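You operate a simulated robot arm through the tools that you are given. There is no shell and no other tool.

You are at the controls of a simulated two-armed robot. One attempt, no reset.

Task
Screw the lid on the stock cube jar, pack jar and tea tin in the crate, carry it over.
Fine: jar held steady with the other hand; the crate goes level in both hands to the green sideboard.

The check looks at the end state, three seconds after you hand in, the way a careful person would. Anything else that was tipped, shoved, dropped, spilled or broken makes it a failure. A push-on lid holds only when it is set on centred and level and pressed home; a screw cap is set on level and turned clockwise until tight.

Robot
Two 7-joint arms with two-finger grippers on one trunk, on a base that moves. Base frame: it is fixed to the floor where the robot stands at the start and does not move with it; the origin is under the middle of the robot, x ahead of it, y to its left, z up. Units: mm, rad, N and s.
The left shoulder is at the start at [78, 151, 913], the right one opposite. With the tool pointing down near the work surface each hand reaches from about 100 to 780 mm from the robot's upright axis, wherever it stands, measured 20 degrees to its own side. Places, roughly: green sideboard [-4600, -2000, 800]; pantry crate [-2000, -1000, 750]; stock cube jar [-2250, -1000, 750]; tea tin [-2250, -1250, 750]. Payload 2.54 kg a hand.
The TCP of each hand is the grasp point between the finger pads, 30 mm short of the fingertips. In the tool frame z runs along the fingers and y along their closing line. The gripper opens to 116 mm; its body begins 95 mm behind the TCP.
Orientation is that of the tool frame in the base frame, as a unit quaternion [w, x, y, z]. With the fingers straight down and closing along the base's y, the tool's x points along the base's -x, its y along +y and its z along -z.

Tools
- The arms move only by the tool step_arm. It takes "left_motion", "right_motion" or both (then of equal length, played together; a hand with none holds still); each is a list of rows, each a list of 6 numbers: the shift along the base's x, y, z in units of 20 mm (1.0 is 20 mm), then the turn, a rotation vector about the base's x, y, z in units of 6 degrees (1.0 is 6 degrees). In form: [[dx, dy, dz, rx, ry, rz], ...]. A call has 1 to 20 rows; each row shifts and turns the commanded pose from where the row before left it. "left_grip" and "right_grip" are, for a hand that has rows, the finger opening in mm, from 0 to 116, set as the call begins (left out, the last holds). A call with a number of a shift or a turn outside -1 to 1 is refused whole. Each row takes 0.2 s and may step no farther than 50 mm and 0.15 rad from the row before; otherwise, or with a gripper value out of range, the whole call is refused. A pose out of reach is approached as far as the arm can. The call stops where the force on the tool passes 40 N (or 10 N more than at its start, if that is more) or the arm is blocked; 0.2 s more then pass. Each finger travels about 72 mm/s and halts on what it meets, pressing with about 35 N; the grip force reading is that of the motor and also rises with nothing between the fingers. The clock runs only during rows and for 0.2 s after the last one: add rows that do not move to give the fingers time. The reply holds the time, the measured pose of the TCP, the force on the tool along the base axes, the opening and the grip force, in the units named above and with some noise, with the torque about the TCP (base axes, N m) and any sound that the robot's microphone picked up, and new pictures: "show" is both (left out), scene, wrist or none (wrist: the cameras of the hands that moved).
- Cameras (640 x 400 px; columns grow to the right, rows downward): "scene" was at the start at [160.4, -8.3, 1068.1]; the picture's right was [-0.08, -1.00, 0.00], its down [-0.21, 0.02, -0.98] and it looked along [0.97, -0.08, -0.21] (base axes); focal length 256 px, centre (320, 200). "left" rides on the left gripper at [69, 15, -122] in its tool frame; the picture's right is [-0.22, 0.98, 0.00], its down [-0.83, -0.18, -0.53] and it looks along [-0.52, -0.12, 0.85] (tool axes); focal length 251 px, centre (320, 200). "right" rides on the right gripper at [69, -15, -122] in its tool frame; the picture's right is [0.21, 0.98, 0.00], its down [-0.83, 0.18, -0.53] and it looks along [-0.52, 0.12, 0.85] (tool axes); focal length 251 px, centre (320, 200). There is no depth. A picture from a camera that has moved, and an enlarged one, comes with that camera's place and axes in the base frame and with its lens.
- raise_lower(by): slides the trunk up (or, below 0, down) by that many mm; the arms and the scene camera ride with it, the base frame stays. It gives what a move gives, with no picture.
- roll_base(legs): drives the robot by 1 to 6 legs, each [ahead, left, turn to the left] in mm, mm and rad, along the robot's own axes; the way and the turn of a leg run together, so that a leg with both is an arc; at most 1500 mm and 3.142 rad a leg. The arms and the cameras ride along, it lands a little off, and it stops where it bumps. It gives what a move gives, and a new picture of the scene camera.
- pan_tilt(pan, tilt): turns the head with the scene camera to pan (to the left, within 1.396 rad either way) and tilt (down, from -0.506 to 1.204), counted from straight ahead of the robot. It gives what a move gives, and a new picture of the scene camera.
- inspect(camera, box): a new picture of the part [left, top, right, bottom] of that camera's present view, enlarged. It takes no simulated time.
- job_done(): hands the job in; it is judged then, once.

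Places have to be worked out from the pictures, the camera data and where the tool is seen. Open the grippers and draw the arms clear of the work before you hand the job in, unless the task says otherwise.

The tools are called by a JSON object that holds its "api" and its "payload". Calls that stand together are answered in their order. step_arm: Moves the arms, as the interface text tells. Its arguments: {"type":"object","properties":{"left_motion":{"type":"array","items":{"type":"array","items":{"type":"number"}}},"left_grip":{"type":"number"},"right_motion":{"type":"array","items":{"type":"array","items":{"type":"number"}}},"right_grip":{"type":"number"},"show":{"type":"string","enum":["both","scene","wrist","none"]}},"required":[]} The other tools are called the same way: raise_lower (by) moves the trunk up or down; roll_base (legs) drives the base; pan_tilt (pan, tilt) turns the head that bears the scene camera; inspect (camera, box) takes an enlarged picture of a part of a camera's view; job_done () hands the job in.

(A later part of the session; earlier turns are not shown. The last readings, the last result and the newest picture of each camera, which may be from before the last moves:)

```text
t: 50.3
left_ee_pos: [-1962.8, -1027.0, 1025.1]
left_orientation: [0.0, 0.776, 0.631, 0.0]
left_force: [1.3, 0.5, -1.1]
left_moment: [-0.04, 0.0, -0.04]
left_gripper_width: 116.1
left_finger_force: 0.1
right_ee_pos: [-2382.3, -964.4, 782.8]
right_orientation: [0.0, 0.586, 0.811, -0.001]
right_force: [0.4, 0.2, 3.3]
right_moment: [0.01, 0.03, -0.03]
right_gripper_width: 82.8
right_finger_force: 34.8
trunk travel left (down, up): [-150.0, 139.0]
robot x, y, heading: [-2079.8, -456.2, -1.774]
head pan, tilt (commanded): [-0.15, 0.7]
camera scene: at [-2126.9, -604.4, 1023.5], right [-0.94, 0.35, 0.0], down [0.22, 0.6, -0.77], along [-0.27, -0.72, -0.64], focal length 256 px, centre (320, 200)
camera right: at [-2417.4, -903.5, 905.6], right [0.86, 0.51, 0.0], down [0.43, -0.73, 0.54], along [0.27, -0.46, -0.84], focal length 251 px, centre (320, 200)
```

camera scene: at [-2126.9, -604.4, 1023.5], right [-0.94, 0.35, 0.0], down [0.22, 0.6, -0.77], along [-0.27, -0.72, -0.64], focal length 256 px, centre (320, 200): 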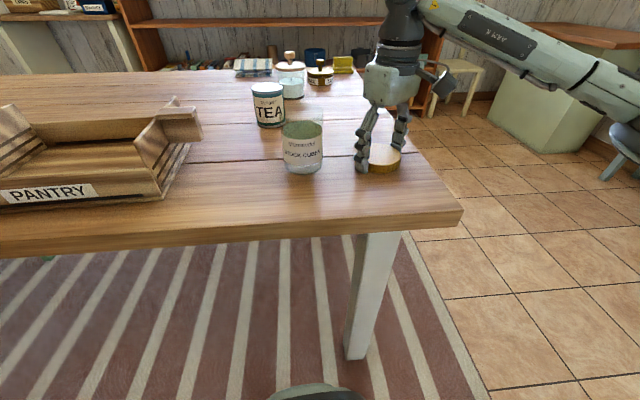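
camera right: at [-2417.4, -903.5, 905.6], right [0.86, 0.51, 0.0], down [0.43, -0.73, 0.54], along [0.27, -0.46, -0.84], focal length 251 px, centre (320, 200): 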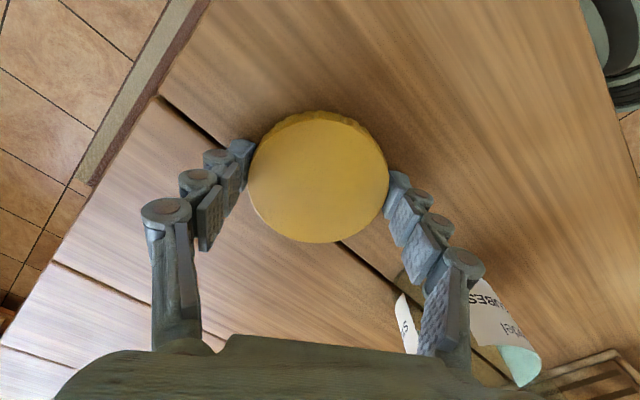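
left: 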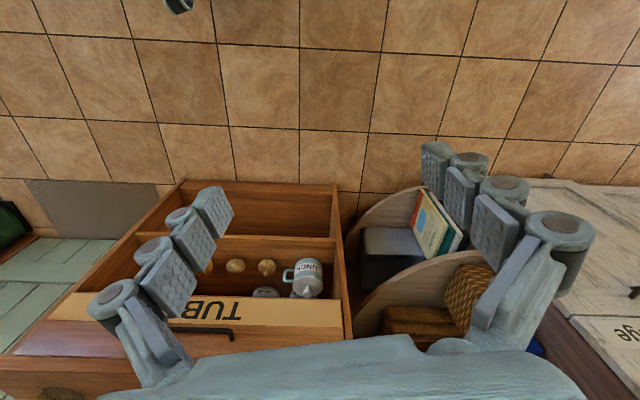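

Lid is gripped (82.8 mm, 35 N). Lift it straight up ~150 mm.

{"api": "step_arm", "payload": {"right_motion": [[0, 0, 0.3, 0, 0, 0], [0, 0, 0.6, 0, 0, 0], [0, 0, 0.9, 0, 0, 0], [0, 0, 0.9, 0, 0, 0], [0, 0, 0.9, 0, 0, 0], [0, 0, 0.9, 0, 0, 0], [0, 0, 0.9, 0, 0, 0], [0, 0, 0.9, 0, 0, 0], [0, 0, 0.9, 0, 0, 0], [0, 0, 0.3, 0, 0, 0], [0, 0, 0, 0, 0, 0]], "show": "both"}}

{"api": "inspect", "payload": {"camera": "right", "box": [160, 80, 480, 280]}}

{"api": "inspect", "payload": {"camera": "scene", "box": [240, 0, 464, 190]}}

```text
t: 52.7
left_ee_pos: [-1962.6, -1027.2, 1023.9]
left_orientation: [0.0, 0.775, 0.632, 0.001]
left_force: [0.1, 0.0, 0.2]
left_moment: [0.0, 0.0, -0.02]
left_gripper_width: 116.0
left_finger_force: 0.1
right_ee_pos: [-2379.2, -965.3, 934.6]
right_orientation: [0.001, 0.585, 0.811, 0.0]
right_force: [0.1, 1.3, 0.5]
right_moment: [-0.04, -0.01, 0.03]
right_gripper_width: 82.3
right_finger_force: 35.2
trunk travel left (down, up): [-150.0, 139.0]
robot x, y, heading: [-2082.4, -457.2, -1.773]
head pan, tilt (commanded): [-0.15, 0.7]
camera scene: at [-2127.0, -604.5, 1023.5], right [-0.94, 0.35, 0.0], down [0.22, 0.6, -0.76], along [-0.27, -0.72, -0.64], focal length 256 px, centre (320, 200)
camera right: at [-2415.7, -904.4, 1055.9], right [0.86, 0.51, 0.0], down [0.43, -0.73, 0.53], along [0.27, -0.46, -0.85], focal length 251 px, centre (320, 200)
```

scene: 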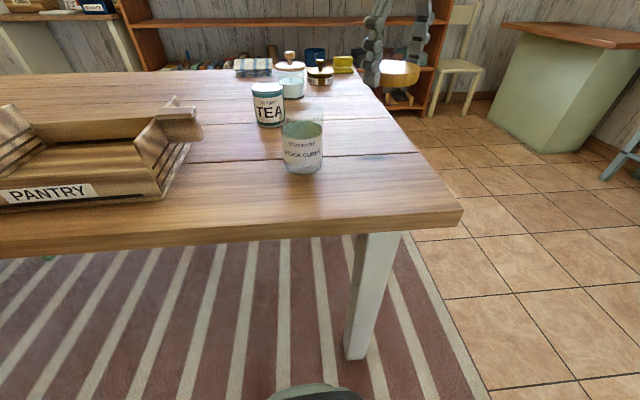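
right: 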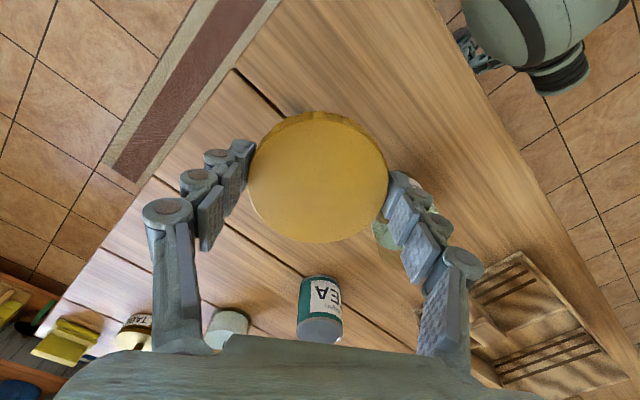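

```text
2.00 times, centred on (320, 180) of right
camera zoom: at [-2415.7, -904.4, 1055.9], right [0.86, 0.51, 0.0], down [0.43, -0.73, 0.53], along [0.27, -0.46, -0.85], focal length 503 px, centre (320, 240)
```

zoom: 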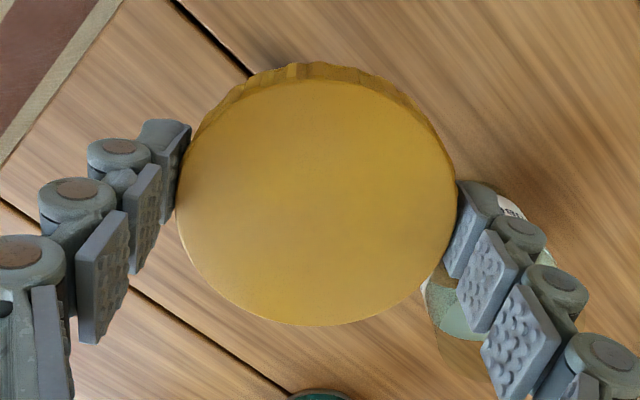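

```text
2.11 times, centred on (352, 95) of scene
camera zoom: at [-2127.0, -604.5, 1023.5], right [-0.94, 0.35, 0.0], down [0.22, 0.6, -0.76], along [-0.27, -0.72, -0.64], focal length 539 px, centre (253, 421)
```

zoom: 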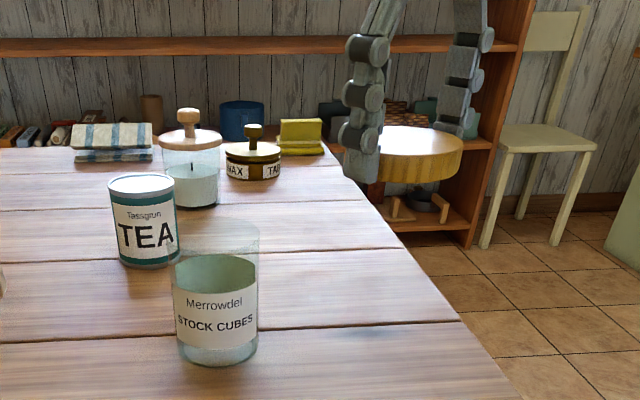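

Lid is level and centred in the grip. I'll park the right hand a bit further right/up, and meanwhile bring the left hand around to the jar's robot side, pitching its fingers forward (30° below horizontal).

{"api": "step_arm", "payload": {"right_motion": [[-0.5, 0.1, 0.3, 0, 0, 0], [-0.5, 0.1, 0.3, 0, 0, 0], [-0.5, 0.1, 0.3, 0, 0, 0], [-0.5, 0.1, 0.3, 0, 0, 0], [-0.5, 0.1, 0.3, 0, 0, 0], [-0.5, 0.1, 0.3, 0, 0, 0], [-0.5, 0.1, 0.3, 0, 0, 0], [-0.5, 0.1, 0.3, 0, 0, 0], [-0.5, 0.1, 0.3, 0, 0, 0], [-0.5, 0.1, 0.3, 0, 0, 0], [0, 0, 0, 0, 0, 0]], "show": "none"}}

{"api": "step_arm", "payload": {"left_motion": [[-0.4, 0.565, 0.2, -0.979, 0.204, 0], [-0.5, 0.8, 0.1, -0.979, 0.204, 0], [-0.9, 0.8, 0, -0.979, 0.204, 0], [-0.9, 0.8, 0, -0.979, 0.204, 0], [-0.9, 0.8, 0, -0.979, 0.204, 0], [-0.9, 0.7, -0.1, -0.979, 0.204, 0], [-1, 0.6, -0.2, -0.979, 0.204, 0], [-1, 0.5, -0.2, -0.979, 0.204, 0], [-1, 0.5, -0.2, -0.979, 0.204, 0], [-1, 0.5, -0.2, -0.979, 0.204, 0], [-1, 0.4, -0.2, 0, 0, -0.944], [-1, 0.2, -0.2, 0, 0, -0.944], [-0.9, 0, -0.2, 0, 0, -0.944], [0, 0, 0, 0, 0, 0]], "left_grip": 116, "show": "both"}}

```text
t: 55.1
left_ee_pos: [-1963.6, -1027.3, 1024.6]
left_orientation: [0.0, 0.775, 0.631, 0.0]
left_force: [-0.6, 0.0, 0.0]
left_moment: [0.02, -0.04, -0.02]
left_gripper_width: 116.1
left_finger_force: 0.1
right_ee_pos: [-2463.8, -934.9, 985.6]
right_orientation: [0.002, 0.588, 0.809, -0.001]
right_force: [-0.2, 0.7, 0.5]
right_moment: [-0.03, 0.01, 0.0]
right_gripper_width: 81.8
right_finger_force: 34.4
right hand out of reach, approached as far as the arm can: row 9, 10
trunk travel left (down, up): [-150.0, 139.0]
robot x, y, heading: [-2081.5, -452.2, -1.771]
head pan, tilt (commanded): [-0.15, 0.7]
```

```text
t: 57.5
left_ee_pos: [-2136.8, -930.1, 1038.5]
left_orientation: [0.278, 0.641, 0.598, -0.393]
left_force: [-0.1, 0.2, -0.5]
left_moment: [0.05, -0.03, 0.02]
left_gripper_width: 115.9
left_finger_force: 0.0
right_ee_pos: [-2463.6, -935.8, 985.6]
right_orientation: [0.001, 0.588, 0.809, -0.002]
right_force: [-0.2, 0.5, 1.1]
right_moment: [0.0, -0.01, -0.02]
right_gripper_width: 81.2
right_finger_force: 34.7
trunk travel left (down, up): [-150.0, 139.0]
robot x, y, heading: [-2081.4, -455.7, -1.779]
head pan, tilt (commanded): [-0.15, 0.7]
stopped in row 11 (left hand): the arm was blocked; the commanded pose is now the measured one
camera scene: at [-2127.6, -601.7, 1018.7], right [-0.93, 0.37, 0.0], down [0.25, 0.64, -0.73], along [-0.27, -0.68, -0.69], focal length 256 px, centre (320, 200)
camera left: at [-2103.2, -792.8, 1046.3], right [0.97, -0.24, 0.07], down [-0.07, 0.01, 1.0], along [-0.24, -0.97, -0.01], focal length 251 px, centre (320, 200)
```

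scene: 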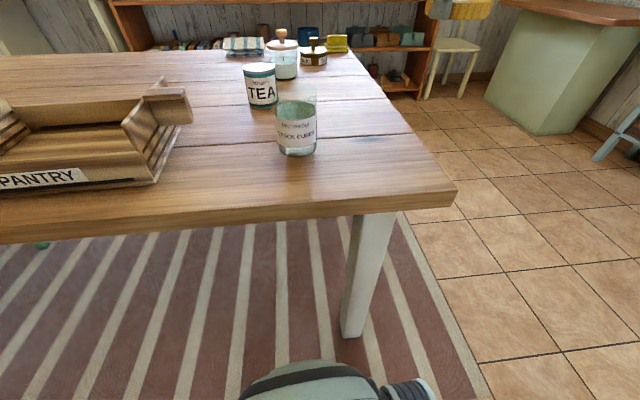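
left: 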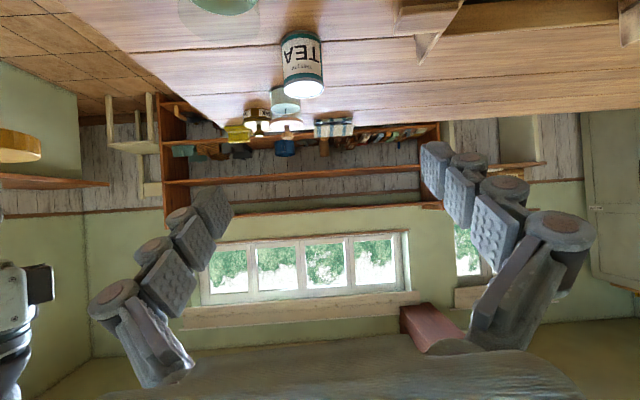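

The left arm got blocked (apparently against my head — the scene camera shifted slightly). I back the left hand off along its way, then I'll give the arms more room by backing the base off.

{"api": "step_arm", "payload": {"left_motion": [[0.6, -0.6, 0, 0, 0, 0], [1, -0.6, 0, 0, 0, 0], [1, -0.6, -0.1, 0, 0, 0], [1, -0.6, -0.1, 0, 0, 0], [0, 0, 0, 0, 0, 0]], "show": "both"}}

{"api": "roll_base", "payload": {"legs": [[-110, 0, 0]]}}

```text
t: 58.7
left_ee_pos: [-2065.8, -978.2, 1033.7]
left_orientation: [0.279, 0.643, 0.596, -0.391]
left_force: [-0.1, 0.1, 0.4]
left_moment: [-0.01, -0.01, -0.02]
left_gripper_width: 116.4
left_finger_force: 0.0
right_ee_pos: [-2464.9, -935.5, 985.2]
right_orientation: [0.002, 0.588, 0.809, -0.001]
right_force: [0.3, 0.1, -1.1]
right_moment: [0.0, -0.04, 0.01]
right_gripper_width: 81.1
right_finger_force: 35.4
trunk travel left (down, up): [-150.0, 139.0]
robot x, y, heading: [-2083.4, -456.8, -1.783]
head pan, tilt (commanded): [-0.15, 0.7]
camera scene: at [-2127.1, -604.5, 1023.5], right [-0.94, 0.35, 0.0], down [0.22, 0.6, -0.76], along [-0.27, -0.72, -0.64], focal length 256 px, centre (320, 200)
camera left: at [-2032.1, -841.0, 1041.4], right [0.97, -0.25, 0.07], down [-0.07, 0.01, 1.0], along [-0.25, -0.97, 0.0], focal length 251 px, centre (320, 200)
```

scene: 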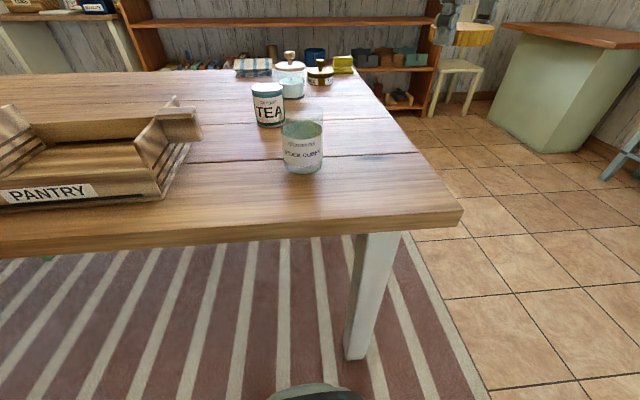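
left: 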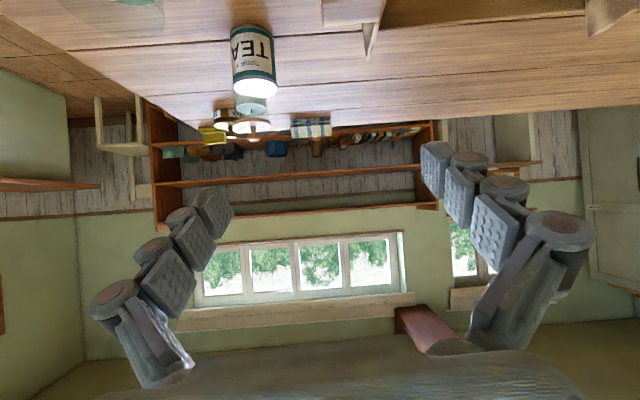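

```text
t: 59.9
left_ee_pos: [-2044.6, -869.7, 1034.4]
left_orientation: [0.279, 0.644, 0.595, -0.392]
left_force: [-0.3, -0.1, -0.2]
left_moment: [-0.02, 0.02, 0.01]
left_gripper_width: 116.0
left_finger_force: 0.0
right_ee_pos: [-2441.9, -825.9, 985.7]
right_orientation: [0.002, 0.589, 0.808, -0.001]
right_force: [-0.4, 0.0, -0.5]
right_moment: [0.0, -0.02, -0.01]
right_gripper_width: 81.0
right_finger_force: 35.4
trunk travel left (down, up): [-150.0, 139.0]
robot x, y, heading: [-2060.8, -353.9, -1.781]
head pan, tilt (commanded): [-0.15, 0.7]
camera scene: at [-2104.5, -495.5, 1023.6], right [-0.94, 0.35, 0.0], down [0.22, 0.6, -0.77], along [-0.27, -0.72, -0.64], focal length 256 px, centre (320, 200)
```

scene: 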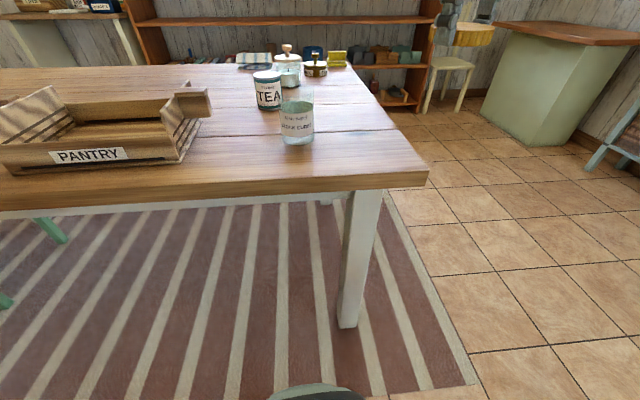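

More room now; jar is ~690 mm ahead, 48 mm right. Bring the left hand down to a pre-grasp ~120 mm short of the jar with a -17° yaw.

{"api": "step_arm", "payload": {"left_motion": [[-0.73, -0.225, -0.895, 0, 0, -0.283], [-0.73, -0.225, -0.895, 0, 0, -0.283], [-0.73, -0.225, -0.895, 0, 0, -0.283], [-0.73, -0.225, -0.895, 0, 0, -0.283], [-0.73, -0.225, -0.895, 0, 0, -0.283], [-0.73, -0.225, -0.895, 0, 0, -0.283], [-0.73, -0.225, -0.895, 0, 0, -0.283], [-0.73, -0.225, -0.895, 0, 0, -0.283], [-0.73, -0.225, -0.895, 0, 0, -0.283], [-0.73, -0.225, -0.895, 0, 0, -0.283], [0, 0, 0, 0, 0, 0]], "show": "both"}}

```text
t: 62.3
left_ee_pos: [-2192.0, -912.8, 855.2]
left_orientation: [0.218, 0.725, 0.492, -0.43]
left_force: [0.3, 0.1, 0.1]
left_moment: [0.0, 0.01, -0.01]
left_gripper_width: 115.8
left_finger_force: 0.1
right_ee_pos: [-2443.0, -826.3, 986.4]
right_orientation: [0.0, 0.589, 0.808, 0.0]
right_force: [0.4, 0.6, -0.2]
right_moment: [0.02, 0.01, 0.01]
right_gripper_width: 80.8
right_finger_force: 34.7
trunk travel left (down, up): [-150.0, 139.0]
robot x, y, heading: [-2061.0, -350.1, -1.78]
head pan, tilt (commanded): [-0.15, 0.7]
camera scene: at [-2104.6, -495.8, 1023.5], right [-0.94, 0.35, 0.0], down [0.22, 0.6, -0.76], along [-0.27, -0.72, -0.64], focal length 256 px, centre (320, 200)
camera left: at [-2119.2, -792.8, 862.5], right [0.85, -0.52, 0.07], down [-0.07, 0.03, 1.0], along [-0.52, -0.85, -0.01], focal length 251 px, centre (320, 200)
```

scene: 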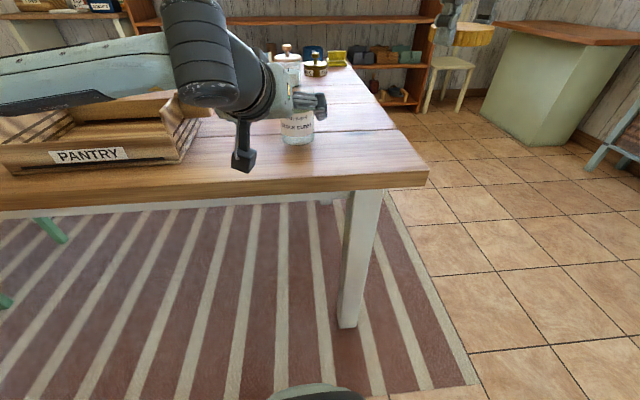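
left: 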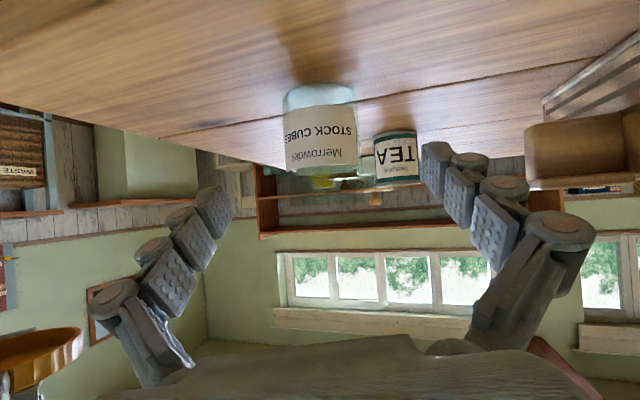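

The jar sits on the hand's centre line (column 320). The closing line is ~7° off horizontal, so I roll the hand level first, then advance half-way.

{"api": "step_arm", "payload": {"left_motion": [[0, 0, 0, -0.249, -0.45, -0.325], [0, 0, 0, -0.249, -0.45, -0.325], [-0.448, -0.81, -0.54, 0, 0, 0], [-0.448, -0.81, -0.54, 0, 0, 0], [-0.448, -0.81, -0.54, 0, 0, 0], [0, 0, 0, 0, 0, 0]], "show": "both"}}

{"api": "inspect", "payload": {"camera": "scene", "box": [200, 60, 392, 180]}}

```text
t: 63.7
left_ee_pos: [-2216.2, -963.1, 821.9]
left_orientation: [0.245, 0.754, 0.446, -0.414]
left_force: [-0.1, -0.7, -0.7]
left_moment: [0.01, 0.0, 0.02]
left_gripper_width: 115.9
left_finger_force: 0.1
right_ee_pos: [-2441.8, -826.7, 984.8]
right_orientation: [0.002, 0.589, 0.808, -0.001]
right_force: [-0.6, -0.3, -0.1]
right_moment: [0.0, 0.01, -0.01]
right_gripper_width: 80.3
right_finger_force: 35.5
trunk travel left (down, up): [-150.0, 139.0]
robot x, y, heading: [-2061.7, -346.5, -1.775]
head pan, tilt (commanded): [-0.15, 0.7]
camera scene: at [-2104.6, -495.8, 1023.5], right [-0.94, 0.35, 0.0], down [0.22, 0.6, -0.76], along [-0.27, -0.72, -0.64], focal length 256 px, centre (320, 200)
camera left: at [-2136.3, -847.9, 830.3], right [0.8, -0.57, 0.18], down [-0.16, 0.09, 0.98], along [-0.58, -0.82, -0.01], focal length 251 px, centre (320, 200)
```

scene: 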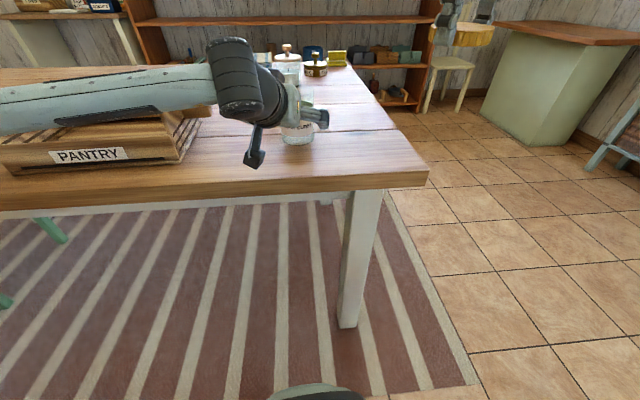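
left: 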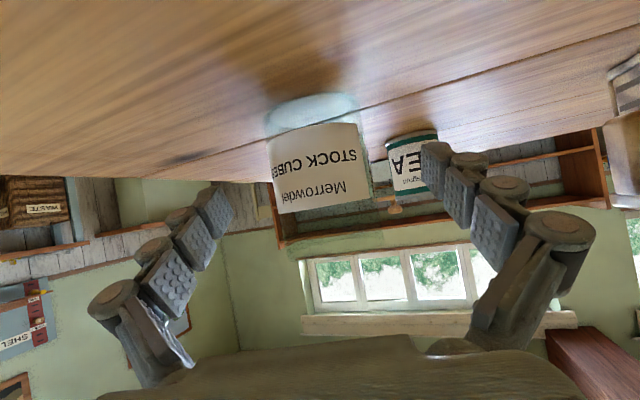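

```text
3.33 times, centred on (296, 120) of scene
camera zoom: at [-2104.6, -495.8, 1023.5], right [-0.94, 0.35, 0.0], down [0.22, 0.6, -0.76], along [-0.27, -0.72, -0.64], focal length 854 px, centre (400, 467)
```

zoom: 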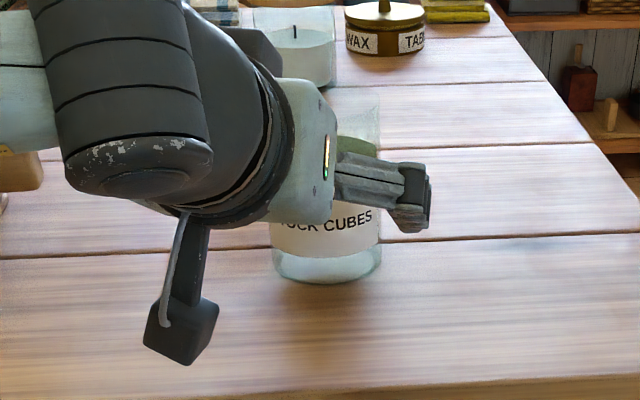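

Closing line is now level. Jar axis computed at ≈(-2251,-1017); I advance the rest so the jar sits between the pads at z≈790.

{"api": "step_arm", "payload": {"left_motion": [[-0.505, -0.752, -0.532, 0, 0, 0], [-0.505, -0.752, -0.532, 0, 0, 0], [-0.505, -0.752, -0.532, 0, 0, 0], [0, 0, 0, 0, 0, 0]], "show": "both"}}

{"api": "inspect", "payload": {"camera": "scene", "box": [200, 60, 392, 180]}}

```text
t: 64.7
left_ee_pos: [-2249.1, -1007.4, 789.7]
left_orientation: [0.245, 0.754, 0.447, -0.414]
left_force: [0.0, 0.7, -0.2]
left_moment: [0.02, 0.01, -0.01]
left_gripper_width: 116.2
left_finger_force: 0.0
right_ee_pos: [-2443.3, -827.2, 985.2]
right_orientation: [0.001, 0.588, 0.809, 0.0]
right_force: [0.4, 0.5, 0.3]
right_moment: [0.02, 0.0, -0.03]
right_gripper_width: 80.2
right_finger_force: 34.8
trunk travel left (down, up): [-150.0, 139.0]
robot x, y, heading: [-2057.8, -348.4, -1.775]
head pan, tilt (commanded): [-0.15, 0.7]
camera scene: at [-2104.6, -495.8, 1023.5], right [-0.94, 0.35, 0.0], down [0.22, 0.6, -0.76], along [-0.27, -0.72, -0.64], focal length 256 px, centre (320, 200)
camera left: at [-2168.5, -892.6, 799.1], right [0.8, -0.57, 0.18], down [-0.16, 0.09, 0.98], along [-0.58, -0.82, -0.01], focal length 251 px, centre (320, 200)
```

scene: 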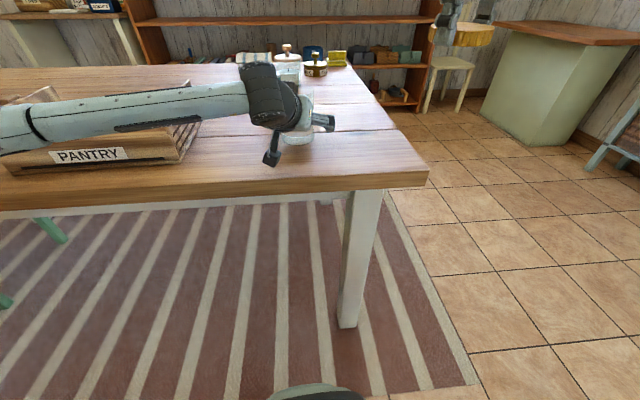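
left: 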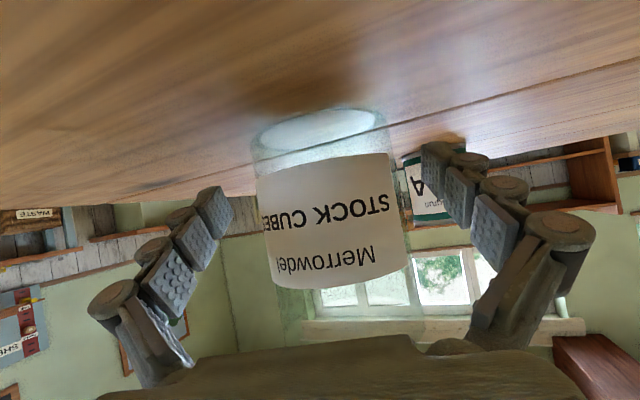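

```text
3.33 times, centred on (296, 120) of scene
camera zoom: at [-2104.6, -495.8, 1023.5], right [-0.94, 0.35, 0.0], down [0.22, 0.6, -0.76], along [-0.27, -0.72, -0.64], focal length 854 px, centre (400, 467)
```

zoom: 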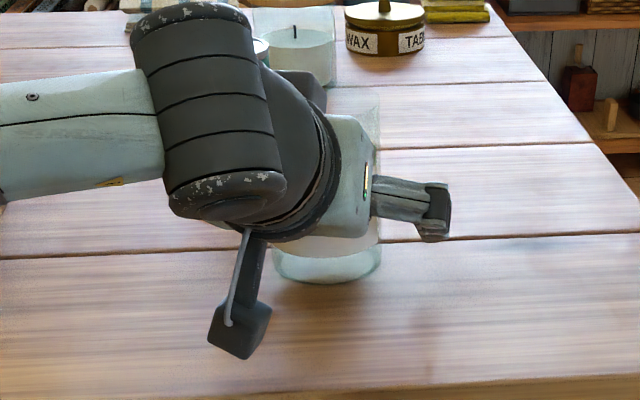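

Jar is between the left pads. The right grip width is creeping (82.8→80.2), so I check the lid in the right hand.

{"api": "inspect", "payload": {"camera": "right", "box": [160, 80, 480, 280]}}

{"api": "inspect", "payload": {"camera": "scene", "box": [380, 0, 540, 100]}}

```text
2.00 times, centred on (320, 180) of right
camera zoom: at [-2477.9, -764.4, 1107.1], right [0.86, 0.5, 0.0], down [0.43, -0.73, 0.54], along [0.27, -0.46, -0.84], focal length 503 px, centre (320, 240)
```

zoom: 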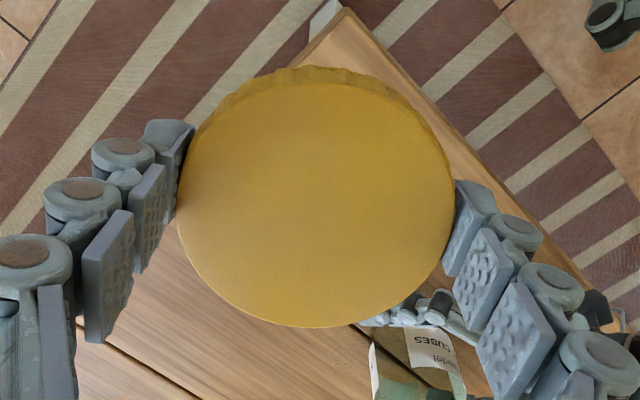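

```text
4.00 times, centred on (460, 50) of scene
camera zoom: at [-2104.6, -495.8, 1023.5], right [-0.94, 0.35, 0.0], down [0.22, 0.6, -0.76], along [-0.27, -0.72, -0.64], focal length 1024 px, centre (-240, 800)
```

zoom: 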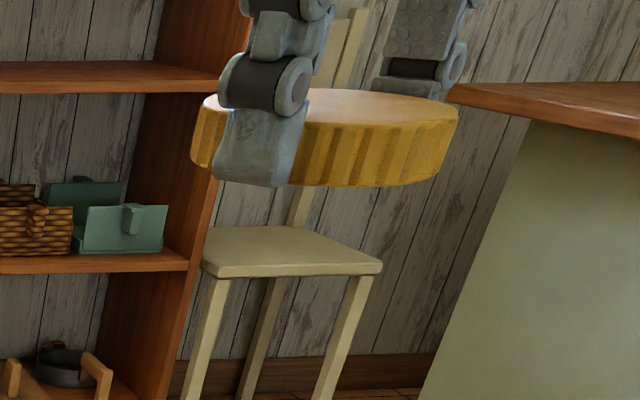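

Lid is still seated properly. I retreat the left hand a few mm to use the finger tips, centre it, and close on the jar.

{"api": "step_arm", "payload": {"left_motion": [[0.305, 0.29, 0, 0, 0, 0], [0, 0, 0, 0, 0, 0]], "show": "none"}}

{"api": "step_arm", "payload": {"left_motion": [[0, 0, 0, 0, 0, 0], [0, 0, 0, 0, 0, 0], [0, 0, 0, 0, 0, 0], [0, 0, 0, 0, 0, 0], [0, 0, 0, 0, 0, 0]], "left_grip": 55, "show": "both"}}

{"api": "inspect", "payload": {"camera": "scene", "box": [200, 60, 392, 180]}}

```text
t: 65.3
left_ee_pos: [-2242.5, -1002.2, 789.6]
left_orientation: [0.245, 0.755, 0.446, -0.413]
left_force: [0.0, 0.2, 0.5]
left_moment: [0.01, -0.02, -0.03]
left_gripper_width: 116.1
left_finger_force: 0.0
right_ee_pos: [-2443.0, -826.8, 986.1]
right_orientation: [0.001, 0.588, 0.809, -0.002]
right_force: [0.2, 0.0, -1.2]
right_moment: [0.0, -0.01, 0.0]
right_gripper_width: 79.9
right_finger_force: 35.4
trunk travel left (down, up): [-150.0, 139.0]
robot x, y, heading: [-2061.9, -347.0, -1.779]
head pan, tilt (commanded): [-0.15, 0.7]
```

```text
t: 66.5
left_ee_pos: [-2242.3, -1002.3, 792.4]
left_orientation: [0.245, 0.755, 0.446, -0.415]
left_force: [1.5, 0.6, 1.3]
left_moment: [0.05, 0.12, -0.02]
left_gripper_width: 71.6
left_finger_force: 35.5
right_ee_pos: [-2442.4, -826.9, 984.8]
right_orientation: [0.001, 0.588, 0.809, -0.001]
right_force: [0.0, 0.0, 0.0]
right_moment: [-0.02, 0.0, -0.02]
right_gripper_width: 80.0
right_finger_force: 34.6
trunk travel left (down, up): [-150.0, 139.0]
robot x, y, heading: [-2061.8, -350.6, -1.777]
head pan, tilt (commanded): [-0.15, 0.7]
camera scene: at [-2104.4, -495.7, 1023.5], right [-0.94, 0.35, 0.0], down [0.22, 0.6, -0.77], along [-0.27, -0.72, -0.64], focal length 256 px, centre (320, 200)
camera left: at [-2161.8, -886.4, 799.9], right [0.8, -0.57, 0.18], down [-0.16, 0.09, 0.98], along [-0.58, -0.82, -0.01], focal length 251 px, centre (320, 200)
```

scene: 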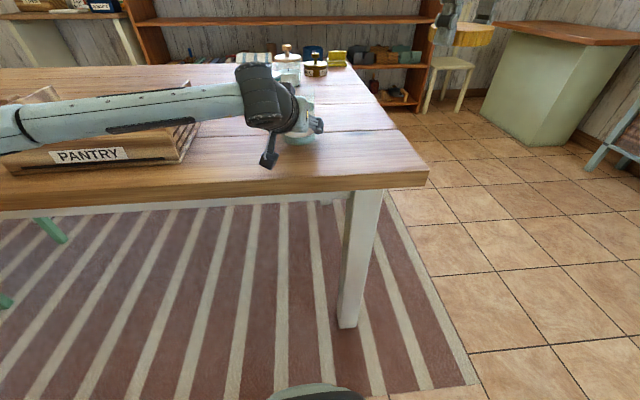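
left: 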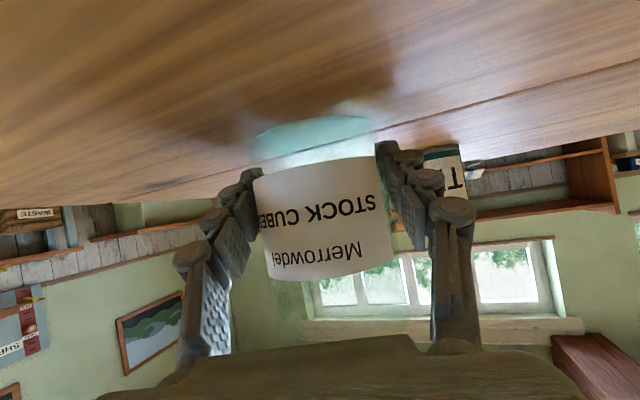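

```text
3.33 times, centred on (296, 120) of scene
camera zoom: at [-2104.4, -495.7, 1023.5], right [-0.94, 0.35, 0.0], down [0.22, 0.6, -0.77], along [-0.27, -0.72, -0.64], focal length 854 px, centre (400, 467)
```

zoom: 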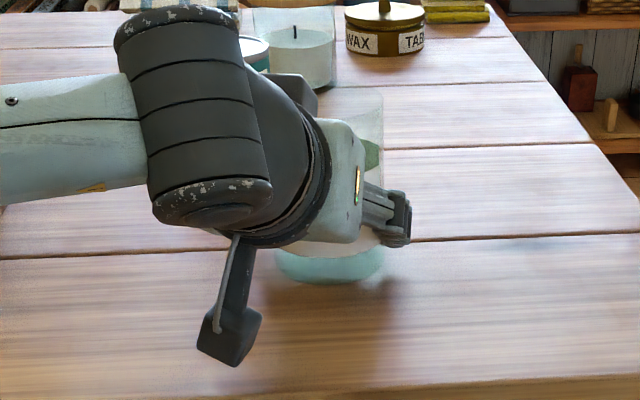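

Jar is gripped (71.6 mm, 35 N). I need the jar mouth's centre precisely, so I zoom on the rim from the scene camera.

{"api": "inspect", "payload": {"camera": "scene", "box": [264, 75, 344, 125]}}

{"api": "inspect", "payload": {"camera": "left", "box": [200, 80, 440, 300]}}

```text
8.00 times, centred on (304, 100) of scene
camera zoom: at [-2104.4, -495.7, 1023.5], right [-0.94, 0.35, 0.0], down [0.22, 0.6, -0.77], along [-0.27, -0.72, -0.64], focal length 2049 px, centre (448, 1000)
```

zoom: 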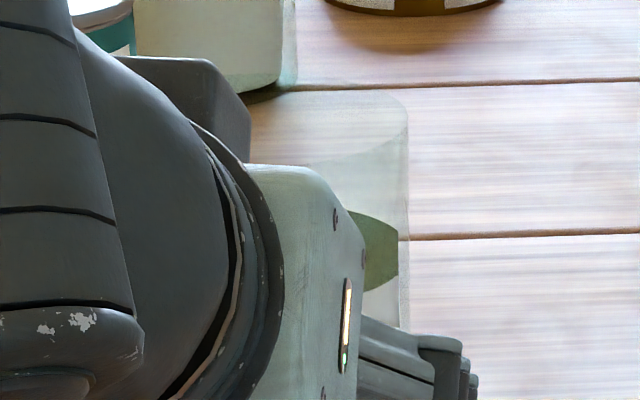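

```text
1.82 times, centred on (320, 190) of left
camera zoom: at [-2161.8, -886.4, 799.9], right [0.8, -0.57, 0.18], down [-0.16, 0.09, 0.98], along [-0.58, -0.82, -0.01], focal length 457 px, centre (320, 218)
```

zoom: 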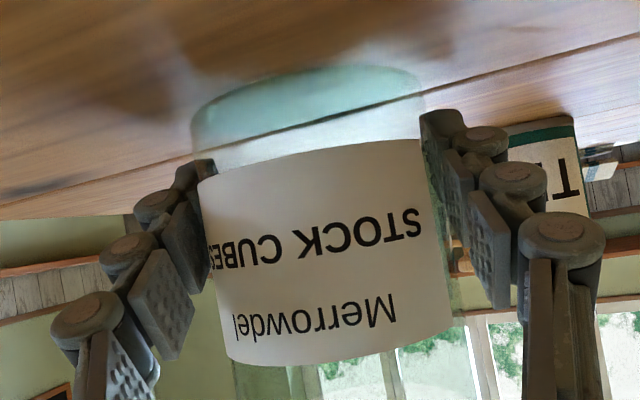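

Depth along the left hand's direction is still uncertain by some mm; the right wrist camera looks from the side, so I check the jar in it.

{"api": "inspect", "payload": {"camera": "right", "box": [0, 0, 640, 400]}}

{"api": "inspect", "payload": {"camera": "right", "box": [320, 200, 480, 300]}}

```text
1.00 times, centred on (320, 200) of right (not enlarged: the box is as wide or as high as the picture)
camera zoom: at [-2477.7, -764.3, 1107.3], right [0.86, 0.5, 0.0], down [0.43, -0.73, 0.54], along [0.27, -0.46, -0.84], focal length 251 px, centre (320, 200)
```

zoom: 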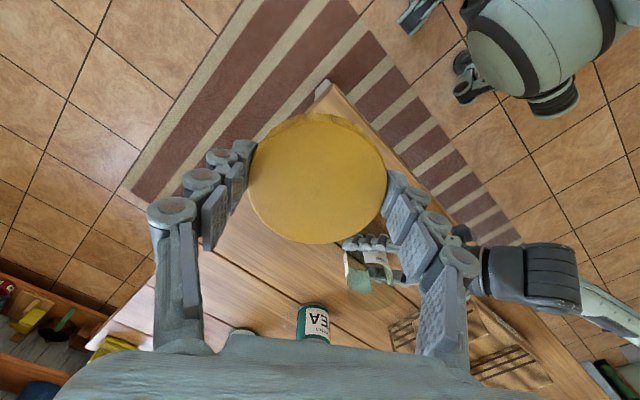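

```text
4.00 times, centred on (400, 250) of right
camera zoom: at [-2477.7, -764.3, 1107.3], right [0.86, 0.5, 0.0], down [0.43, -0.73, 0.54], along [0.27, -0.46, -0.84], focal length 1006 px, centre (0, 0)
```

zoom: 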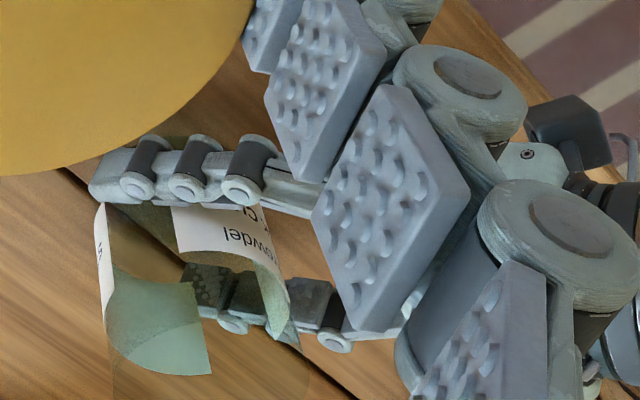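

The jar mouth is hidden by the fingers from here; I'll shift the right hand (lid in the air at z≈985) so the jar's mouth appears in its free lower view.

{"api": "step_arm", "payload": {"right_motion": [[0.9, 0.45, 0, 0, 0, 0], [0.97, 0.45, 0, 0, 0, 0], [0.97, 0.45, 0, 0, 0, 0], [0.97, 0.45, 0, 0, 0, 0], [0.97, 0.45, 0, 0, 0, 0], [0.97, 0.45, 0, 0, 0, 0], [0, 0, 0, 0, 0, 0]], "show": "both"}}

{"api": "inspect", "payload": {"camera": "right", "box": [220, 220, 420, 345]}}

```text
t: 68.1
left_ee_pos: [-2243.5, -1001.6, 792.2]
left_orientation: [0.246, 0.754, 0.446, -0.415]
left_force: [0.6, -0.4, 3.3]
left_moment: [0.04, 0.12, -0.02]
left_gripper_width: 71.3
left_finger_force: 35.3
right_ee_pos: [-2325.6, -773.1, 986.4]
right_orientation: [0.0, 0.589, 0.808, -0.001]
right_force: [0.1, -0.4, 0.4]
right_moment: [0.01, 0.02, 0.01]
right_gripper_width: 79.9
right_finger_force: 35.2
trunk travel left (down, up): [-150.0, 139.0]
robot x, y, heading: [-2061.1, -348.5, -1.774]
head pan, tilt (commanded): [-0.15, 0.7]
camera scene: at [-2104.4, -495.6, 1023.5], right [-0.94, 0.35, 0.0], down [0.22, 0.6, -0.77], along [-0.27, -0.72, -0.64], focal length 256 px, centre (320, 200)
camera right: at [-2361.5, -711.0, 1107.3], right [0.86, 0.5, 0.0], down [0.43, -0.73, 0.54], along [0.27, -0.46, -0.84], focal length 251 px, centre (320, 200)
```

scene: 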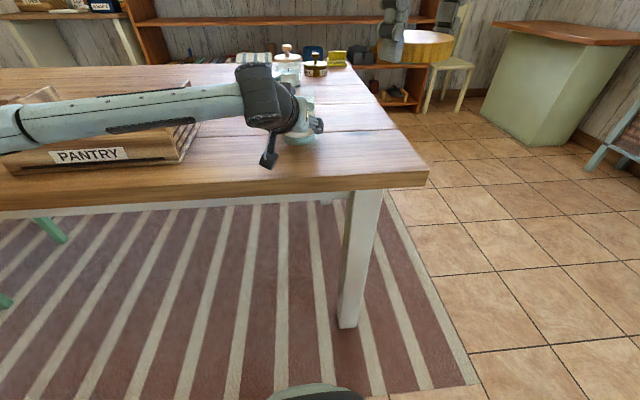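
right: 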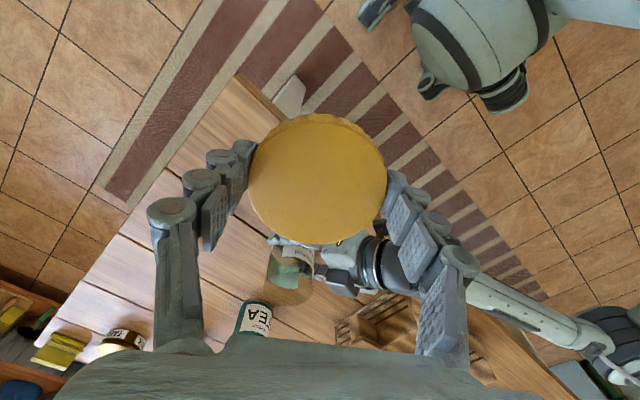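

```text
3.20 times, centred on (320, 282) of right
camera zoom: at [-2361.5, -711.0, 1107.3], right [0.86, 0.5, 0.0], down [0.43, -0.73, 0.54], along [0.27, -0.46, -0.84], focal length 805 px, centre (320, -64)
```

zoom: 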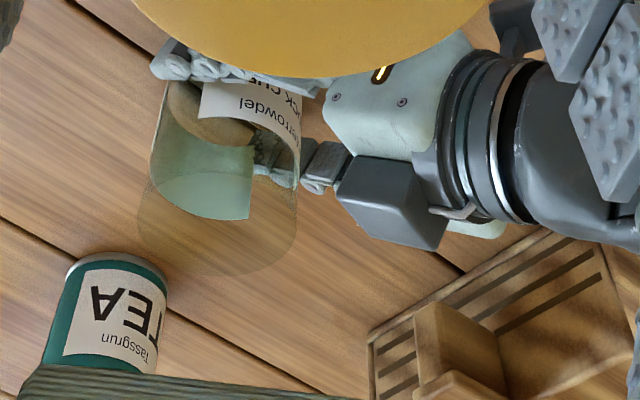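

The jar rim is visible now. Zooming in to locate its centre.

{"api": "inspect", "payload": {"camera": "right", "box": [250, 240, 330, 310]}}

```text
5.71 times, centred on (290, 275) of right
camera zoom: at [-2361.5, -711.0, 1107.3], right [0.86, 0.5, 0.0], down [0.43, -0.73, 0.54], along [0.27, -0.46, -0.84], focal length 1437 px, centre (491, -229)
```

zoom: 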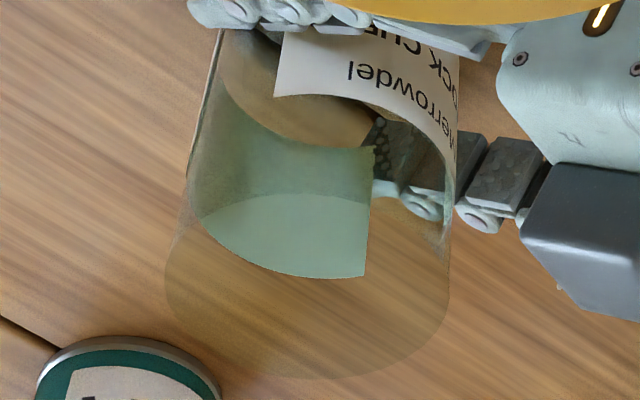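

Jar mouth centre works out at ≈(-2244.5,-1010.5), rim at z≈859. I carry the lid above it at TCP z≈960, turning the hand to the start angle of the screwing stroke.

{"api": "step_arm", "payload": {"right_motion": [[0.342, -0.9875, 0, 0, 0, -0.208], [0.342, -0.9875, 0, 0, 0, -0.208], [0.342, -0.9875, 0, 0, 0, -0.208], [0.342, -0.9875, 0, 0, 0, -0.208], [0.342, -0.9875, 0, 0, 0, -0.208], [0.342, -0.9875, 0, 0, 0, -0.208], [0.342, -0.9875, 0, 0, 0, -0.208], [0.342, -0.9875, 0, 0, 0, -0.208], [0.342, -0.9875, -0.3, 0, 0, -0.208], [0.342, -0.9875, -0.3, 0, 0, -0.208], [0.342, -0.9875, -0.3, 0, 0, -0.208], [0.342, -0.9875, -0.4, 0, 0, -0.208], [0, 0, 0, 0, 0, 0]], "show": "both"}}

{"api": "inspect", "payload": {"camera": "scene", "box": [200, 0, 392, 140]}}

```text
t: 70.9
left_ee_pos: [-2240.9, -1001.8, 791.6]
left_orientation: [0.245, 0.754, 0.446, -0.415]
left_force: [-0.8, 0.6, 3.5]
left_moment: [0.11, 0.18, -0.02]
left_gripper_width: 71.5
left_finger_force: 35.3
right_ee_pos: [-2245.3, -1010.5, 960.2]
right_orientation: [0.001, 0.688, 0.726, -0.001]
right_force: [0.2, -0.1, -1.1]
right_moment: [-0.03, -0.01, -0.02]
right_gripper_width: 79.6
right_finger_force: 35.1
trunk travel left (down, up): [-150.0, 139.0]
robot x, y, heading: [-2058.4, -350.0, -1.777]
head pan, tilt (commanded): [-0.15, 0.7]
camera scene: at [-2104.4, -495.6, 1023.5], right [-0.94, 0.35, 0.0], down [0.22, 0.6, -0.77], along [-0.27, -0.72, -0.64], focal length 256 px, centre (320, 200)
camera right: at [-2263.3, -941.0, 1081.9], right [0.96, 0.26, 0.0], down [0.22, -0.81, 0.54], along [0.14, -0.52, -0.84], focal length 251 px, centre (320, 200)
```

scene: 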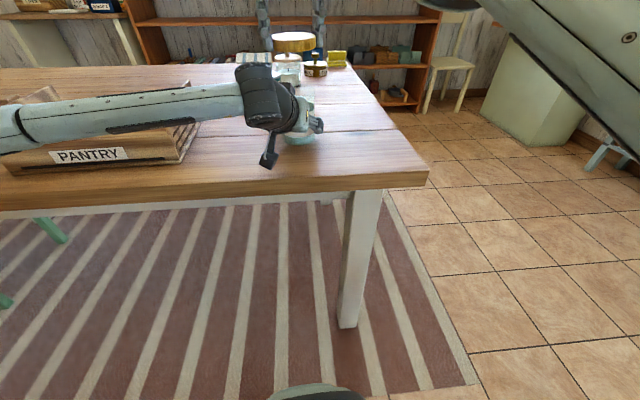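
right: 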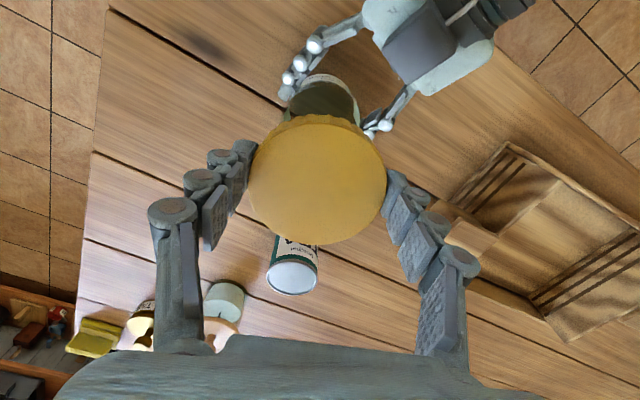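

```text
2.86 times, centred on (296, 70) of scene
camera zoom: at [-2104.4, -495.6, 1023.5], right [-0.94, 0.35, 0.0], down [0.22, 0.6, -0.77], along [-0.27, -0.72, -0.64], focal length 732 px, centre (389, 571)
```

zoom: 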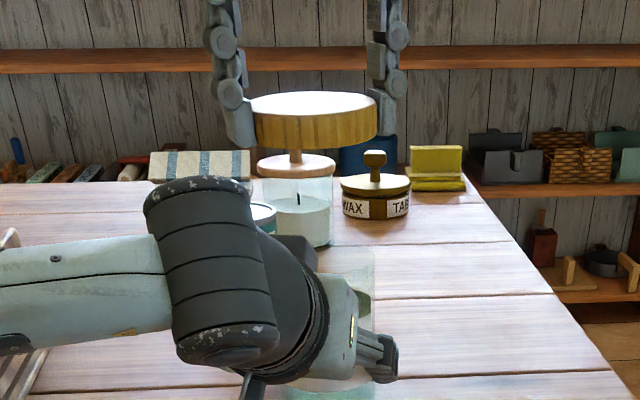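

Lid is above the jar and sideways alignment matches. Lower to just above the rim (TCP z≈898) and check.

{"api": "step_arm", "payload": {"right_motion": [[0, 0, -0.65, 0, 0, 0], [0, 0, -0.65, 0, 0, 0], [0, 0, -0.65, 0, 0, 0], [0, 0, -0.65, 0, 0, 0], [0, 0, -0.5, 0, 0, 0], [0, 0, 0, 0, 0, 0]], "show": "both"}}

{"api": "inspect", "payload": {"camera": "scene", "box": [240, 30, 368, 130]}}

{"api": "inspect", "payload": {"camera": "right", "box": [200, 40, 440, 190]}}

{"api": "inspect", "payload": {"camera": "left", "box": [0, 0, 640, 400]}}

```text
t: 72.3
left_ee_pos: [-2242.8, -1001.7, 792.1]
left_orientation: [0.245, 0.754, 0.446, -0.415]
left_force: [1.5, -0.1, 3.2]
left_moment: [0.07, 0.14, -0.03]
left_gripper_width: 71.2
left_finger_force: 35.5
right_ee_pos: [-2245.3, -1010.2, 897.6]
right_orientation: [0.001, 0.69, 0.724, -0.001]
right_force: [0.6, 1.2, -0.1]
right_moment: [-0.02, -0.03, 0.03]
right_gripper_width: 79.8
right_finger_force: 34.9
trunk travel left (down, up): [-150.0, 139.0]
robot x, y, heading: [-2063.5, -349.8, -1.778]
head pan, tilt (commanded): [-0.15, 0.7]
camera scene: at [-2104.4, -495.5, 1023.5], right [-0.94, 0.35, 0.0], down [0.22, 0.6, -0.77], along [-0.27, -0.72, -0.64], focal length 256 px, centre (320, 200)
camera right: at [-2263.8, -941.6, 1019.5], right [0.96, 0.26, 0.0], down [0.22, -0.81, 0.54], along [0.14, -0.52, -0.84], focal length 251 px, centre (320, 200)
```

scene: 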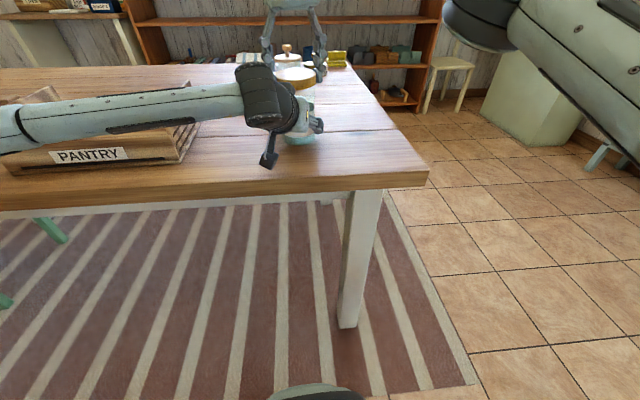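
right: 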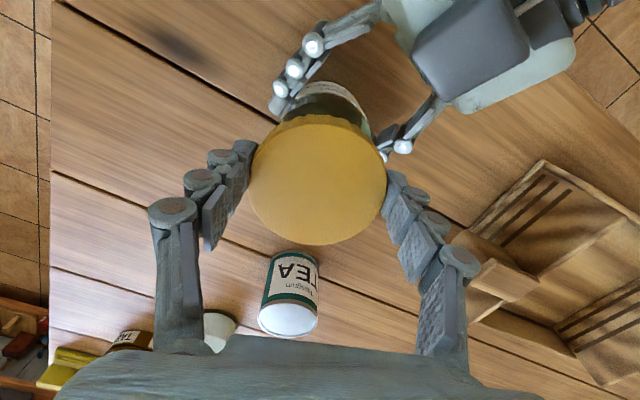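

```text
4.00 times, centred on (304, 80) of scene
camera zoom: at [-2104.4, -495.5, 1023.5], right [-0.94, 0.35, 0.0], down [0.22, 0.6, -0.77], along [-0.27, -0.72, -0.64], focal length 1024 px, centre (384, 680)
```

zoom: 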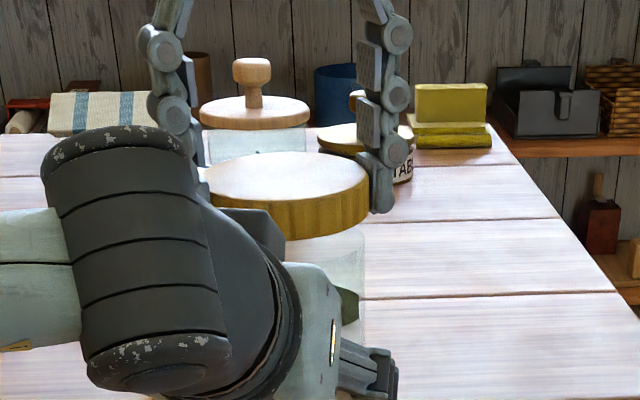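

```text
2.67 times, centred on (320, 115) of right
camera zoom: at [-2263.8, -941.6, 1019.5], right [0.96, 0.26, 0.0], down [0.22, -0.81, 0.54], along [0.14, -0.52, -0.84], focal length 670 px, centre (320, 427)
```

zoom: 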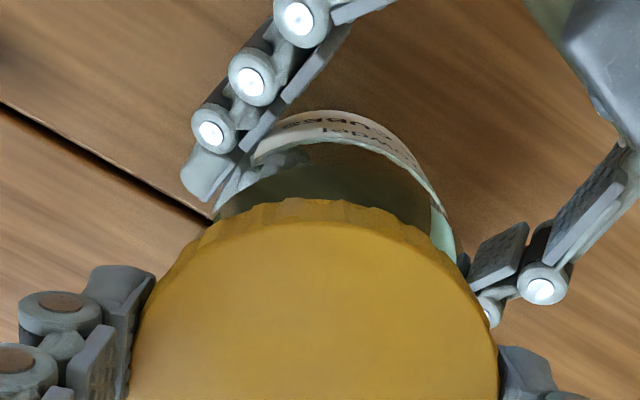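

```text
1.00 times, centred on (320, 200) of left (not enlarged: the box is as wide or as high as the picture)
camera zoom: at [-2161.9, -886.3, 800.0], right [0.8, -0.57, 0.18], down [-0.16, 0.09, 0.98], along [-0.58, -0.82, -0.01], focal length 251 px, centre (320, 200)
```

zoom: 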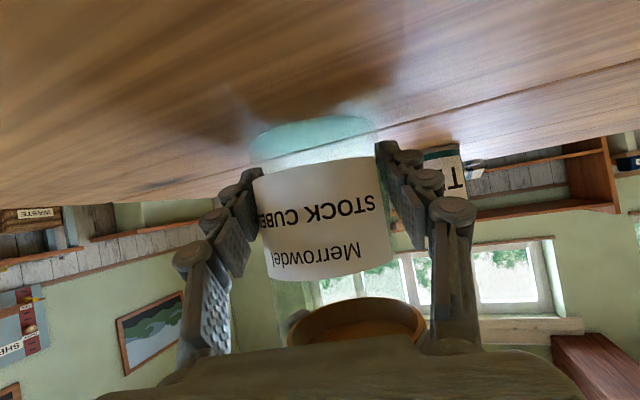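

The left wrist camera sees the lid's underside beside the jar - a great alignment check. Zooming there.

{"api": "inspect", "payload": {"camera": "left", "box": [230, 220, 470, 370]}}

```text
2.67 times, centred on (350, 295) of left
camera zoom: at [-2161.9, -886.3, 800.0], right [0.8, -0.57, 0.18], down [-0.16, 0.09, 0.98], along [-0.58, -0.82, -0.01], focal length 670 px, centre (240, -53)
```

zoom: 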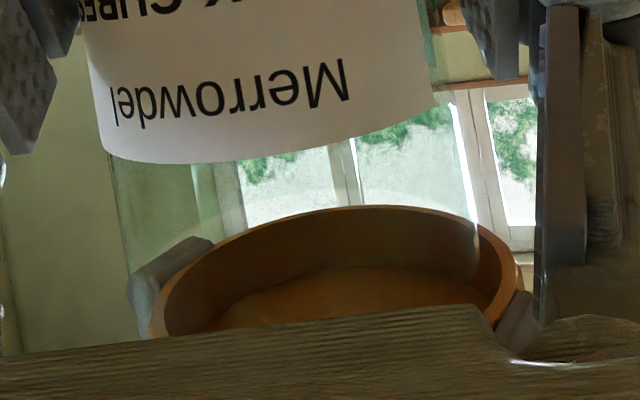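

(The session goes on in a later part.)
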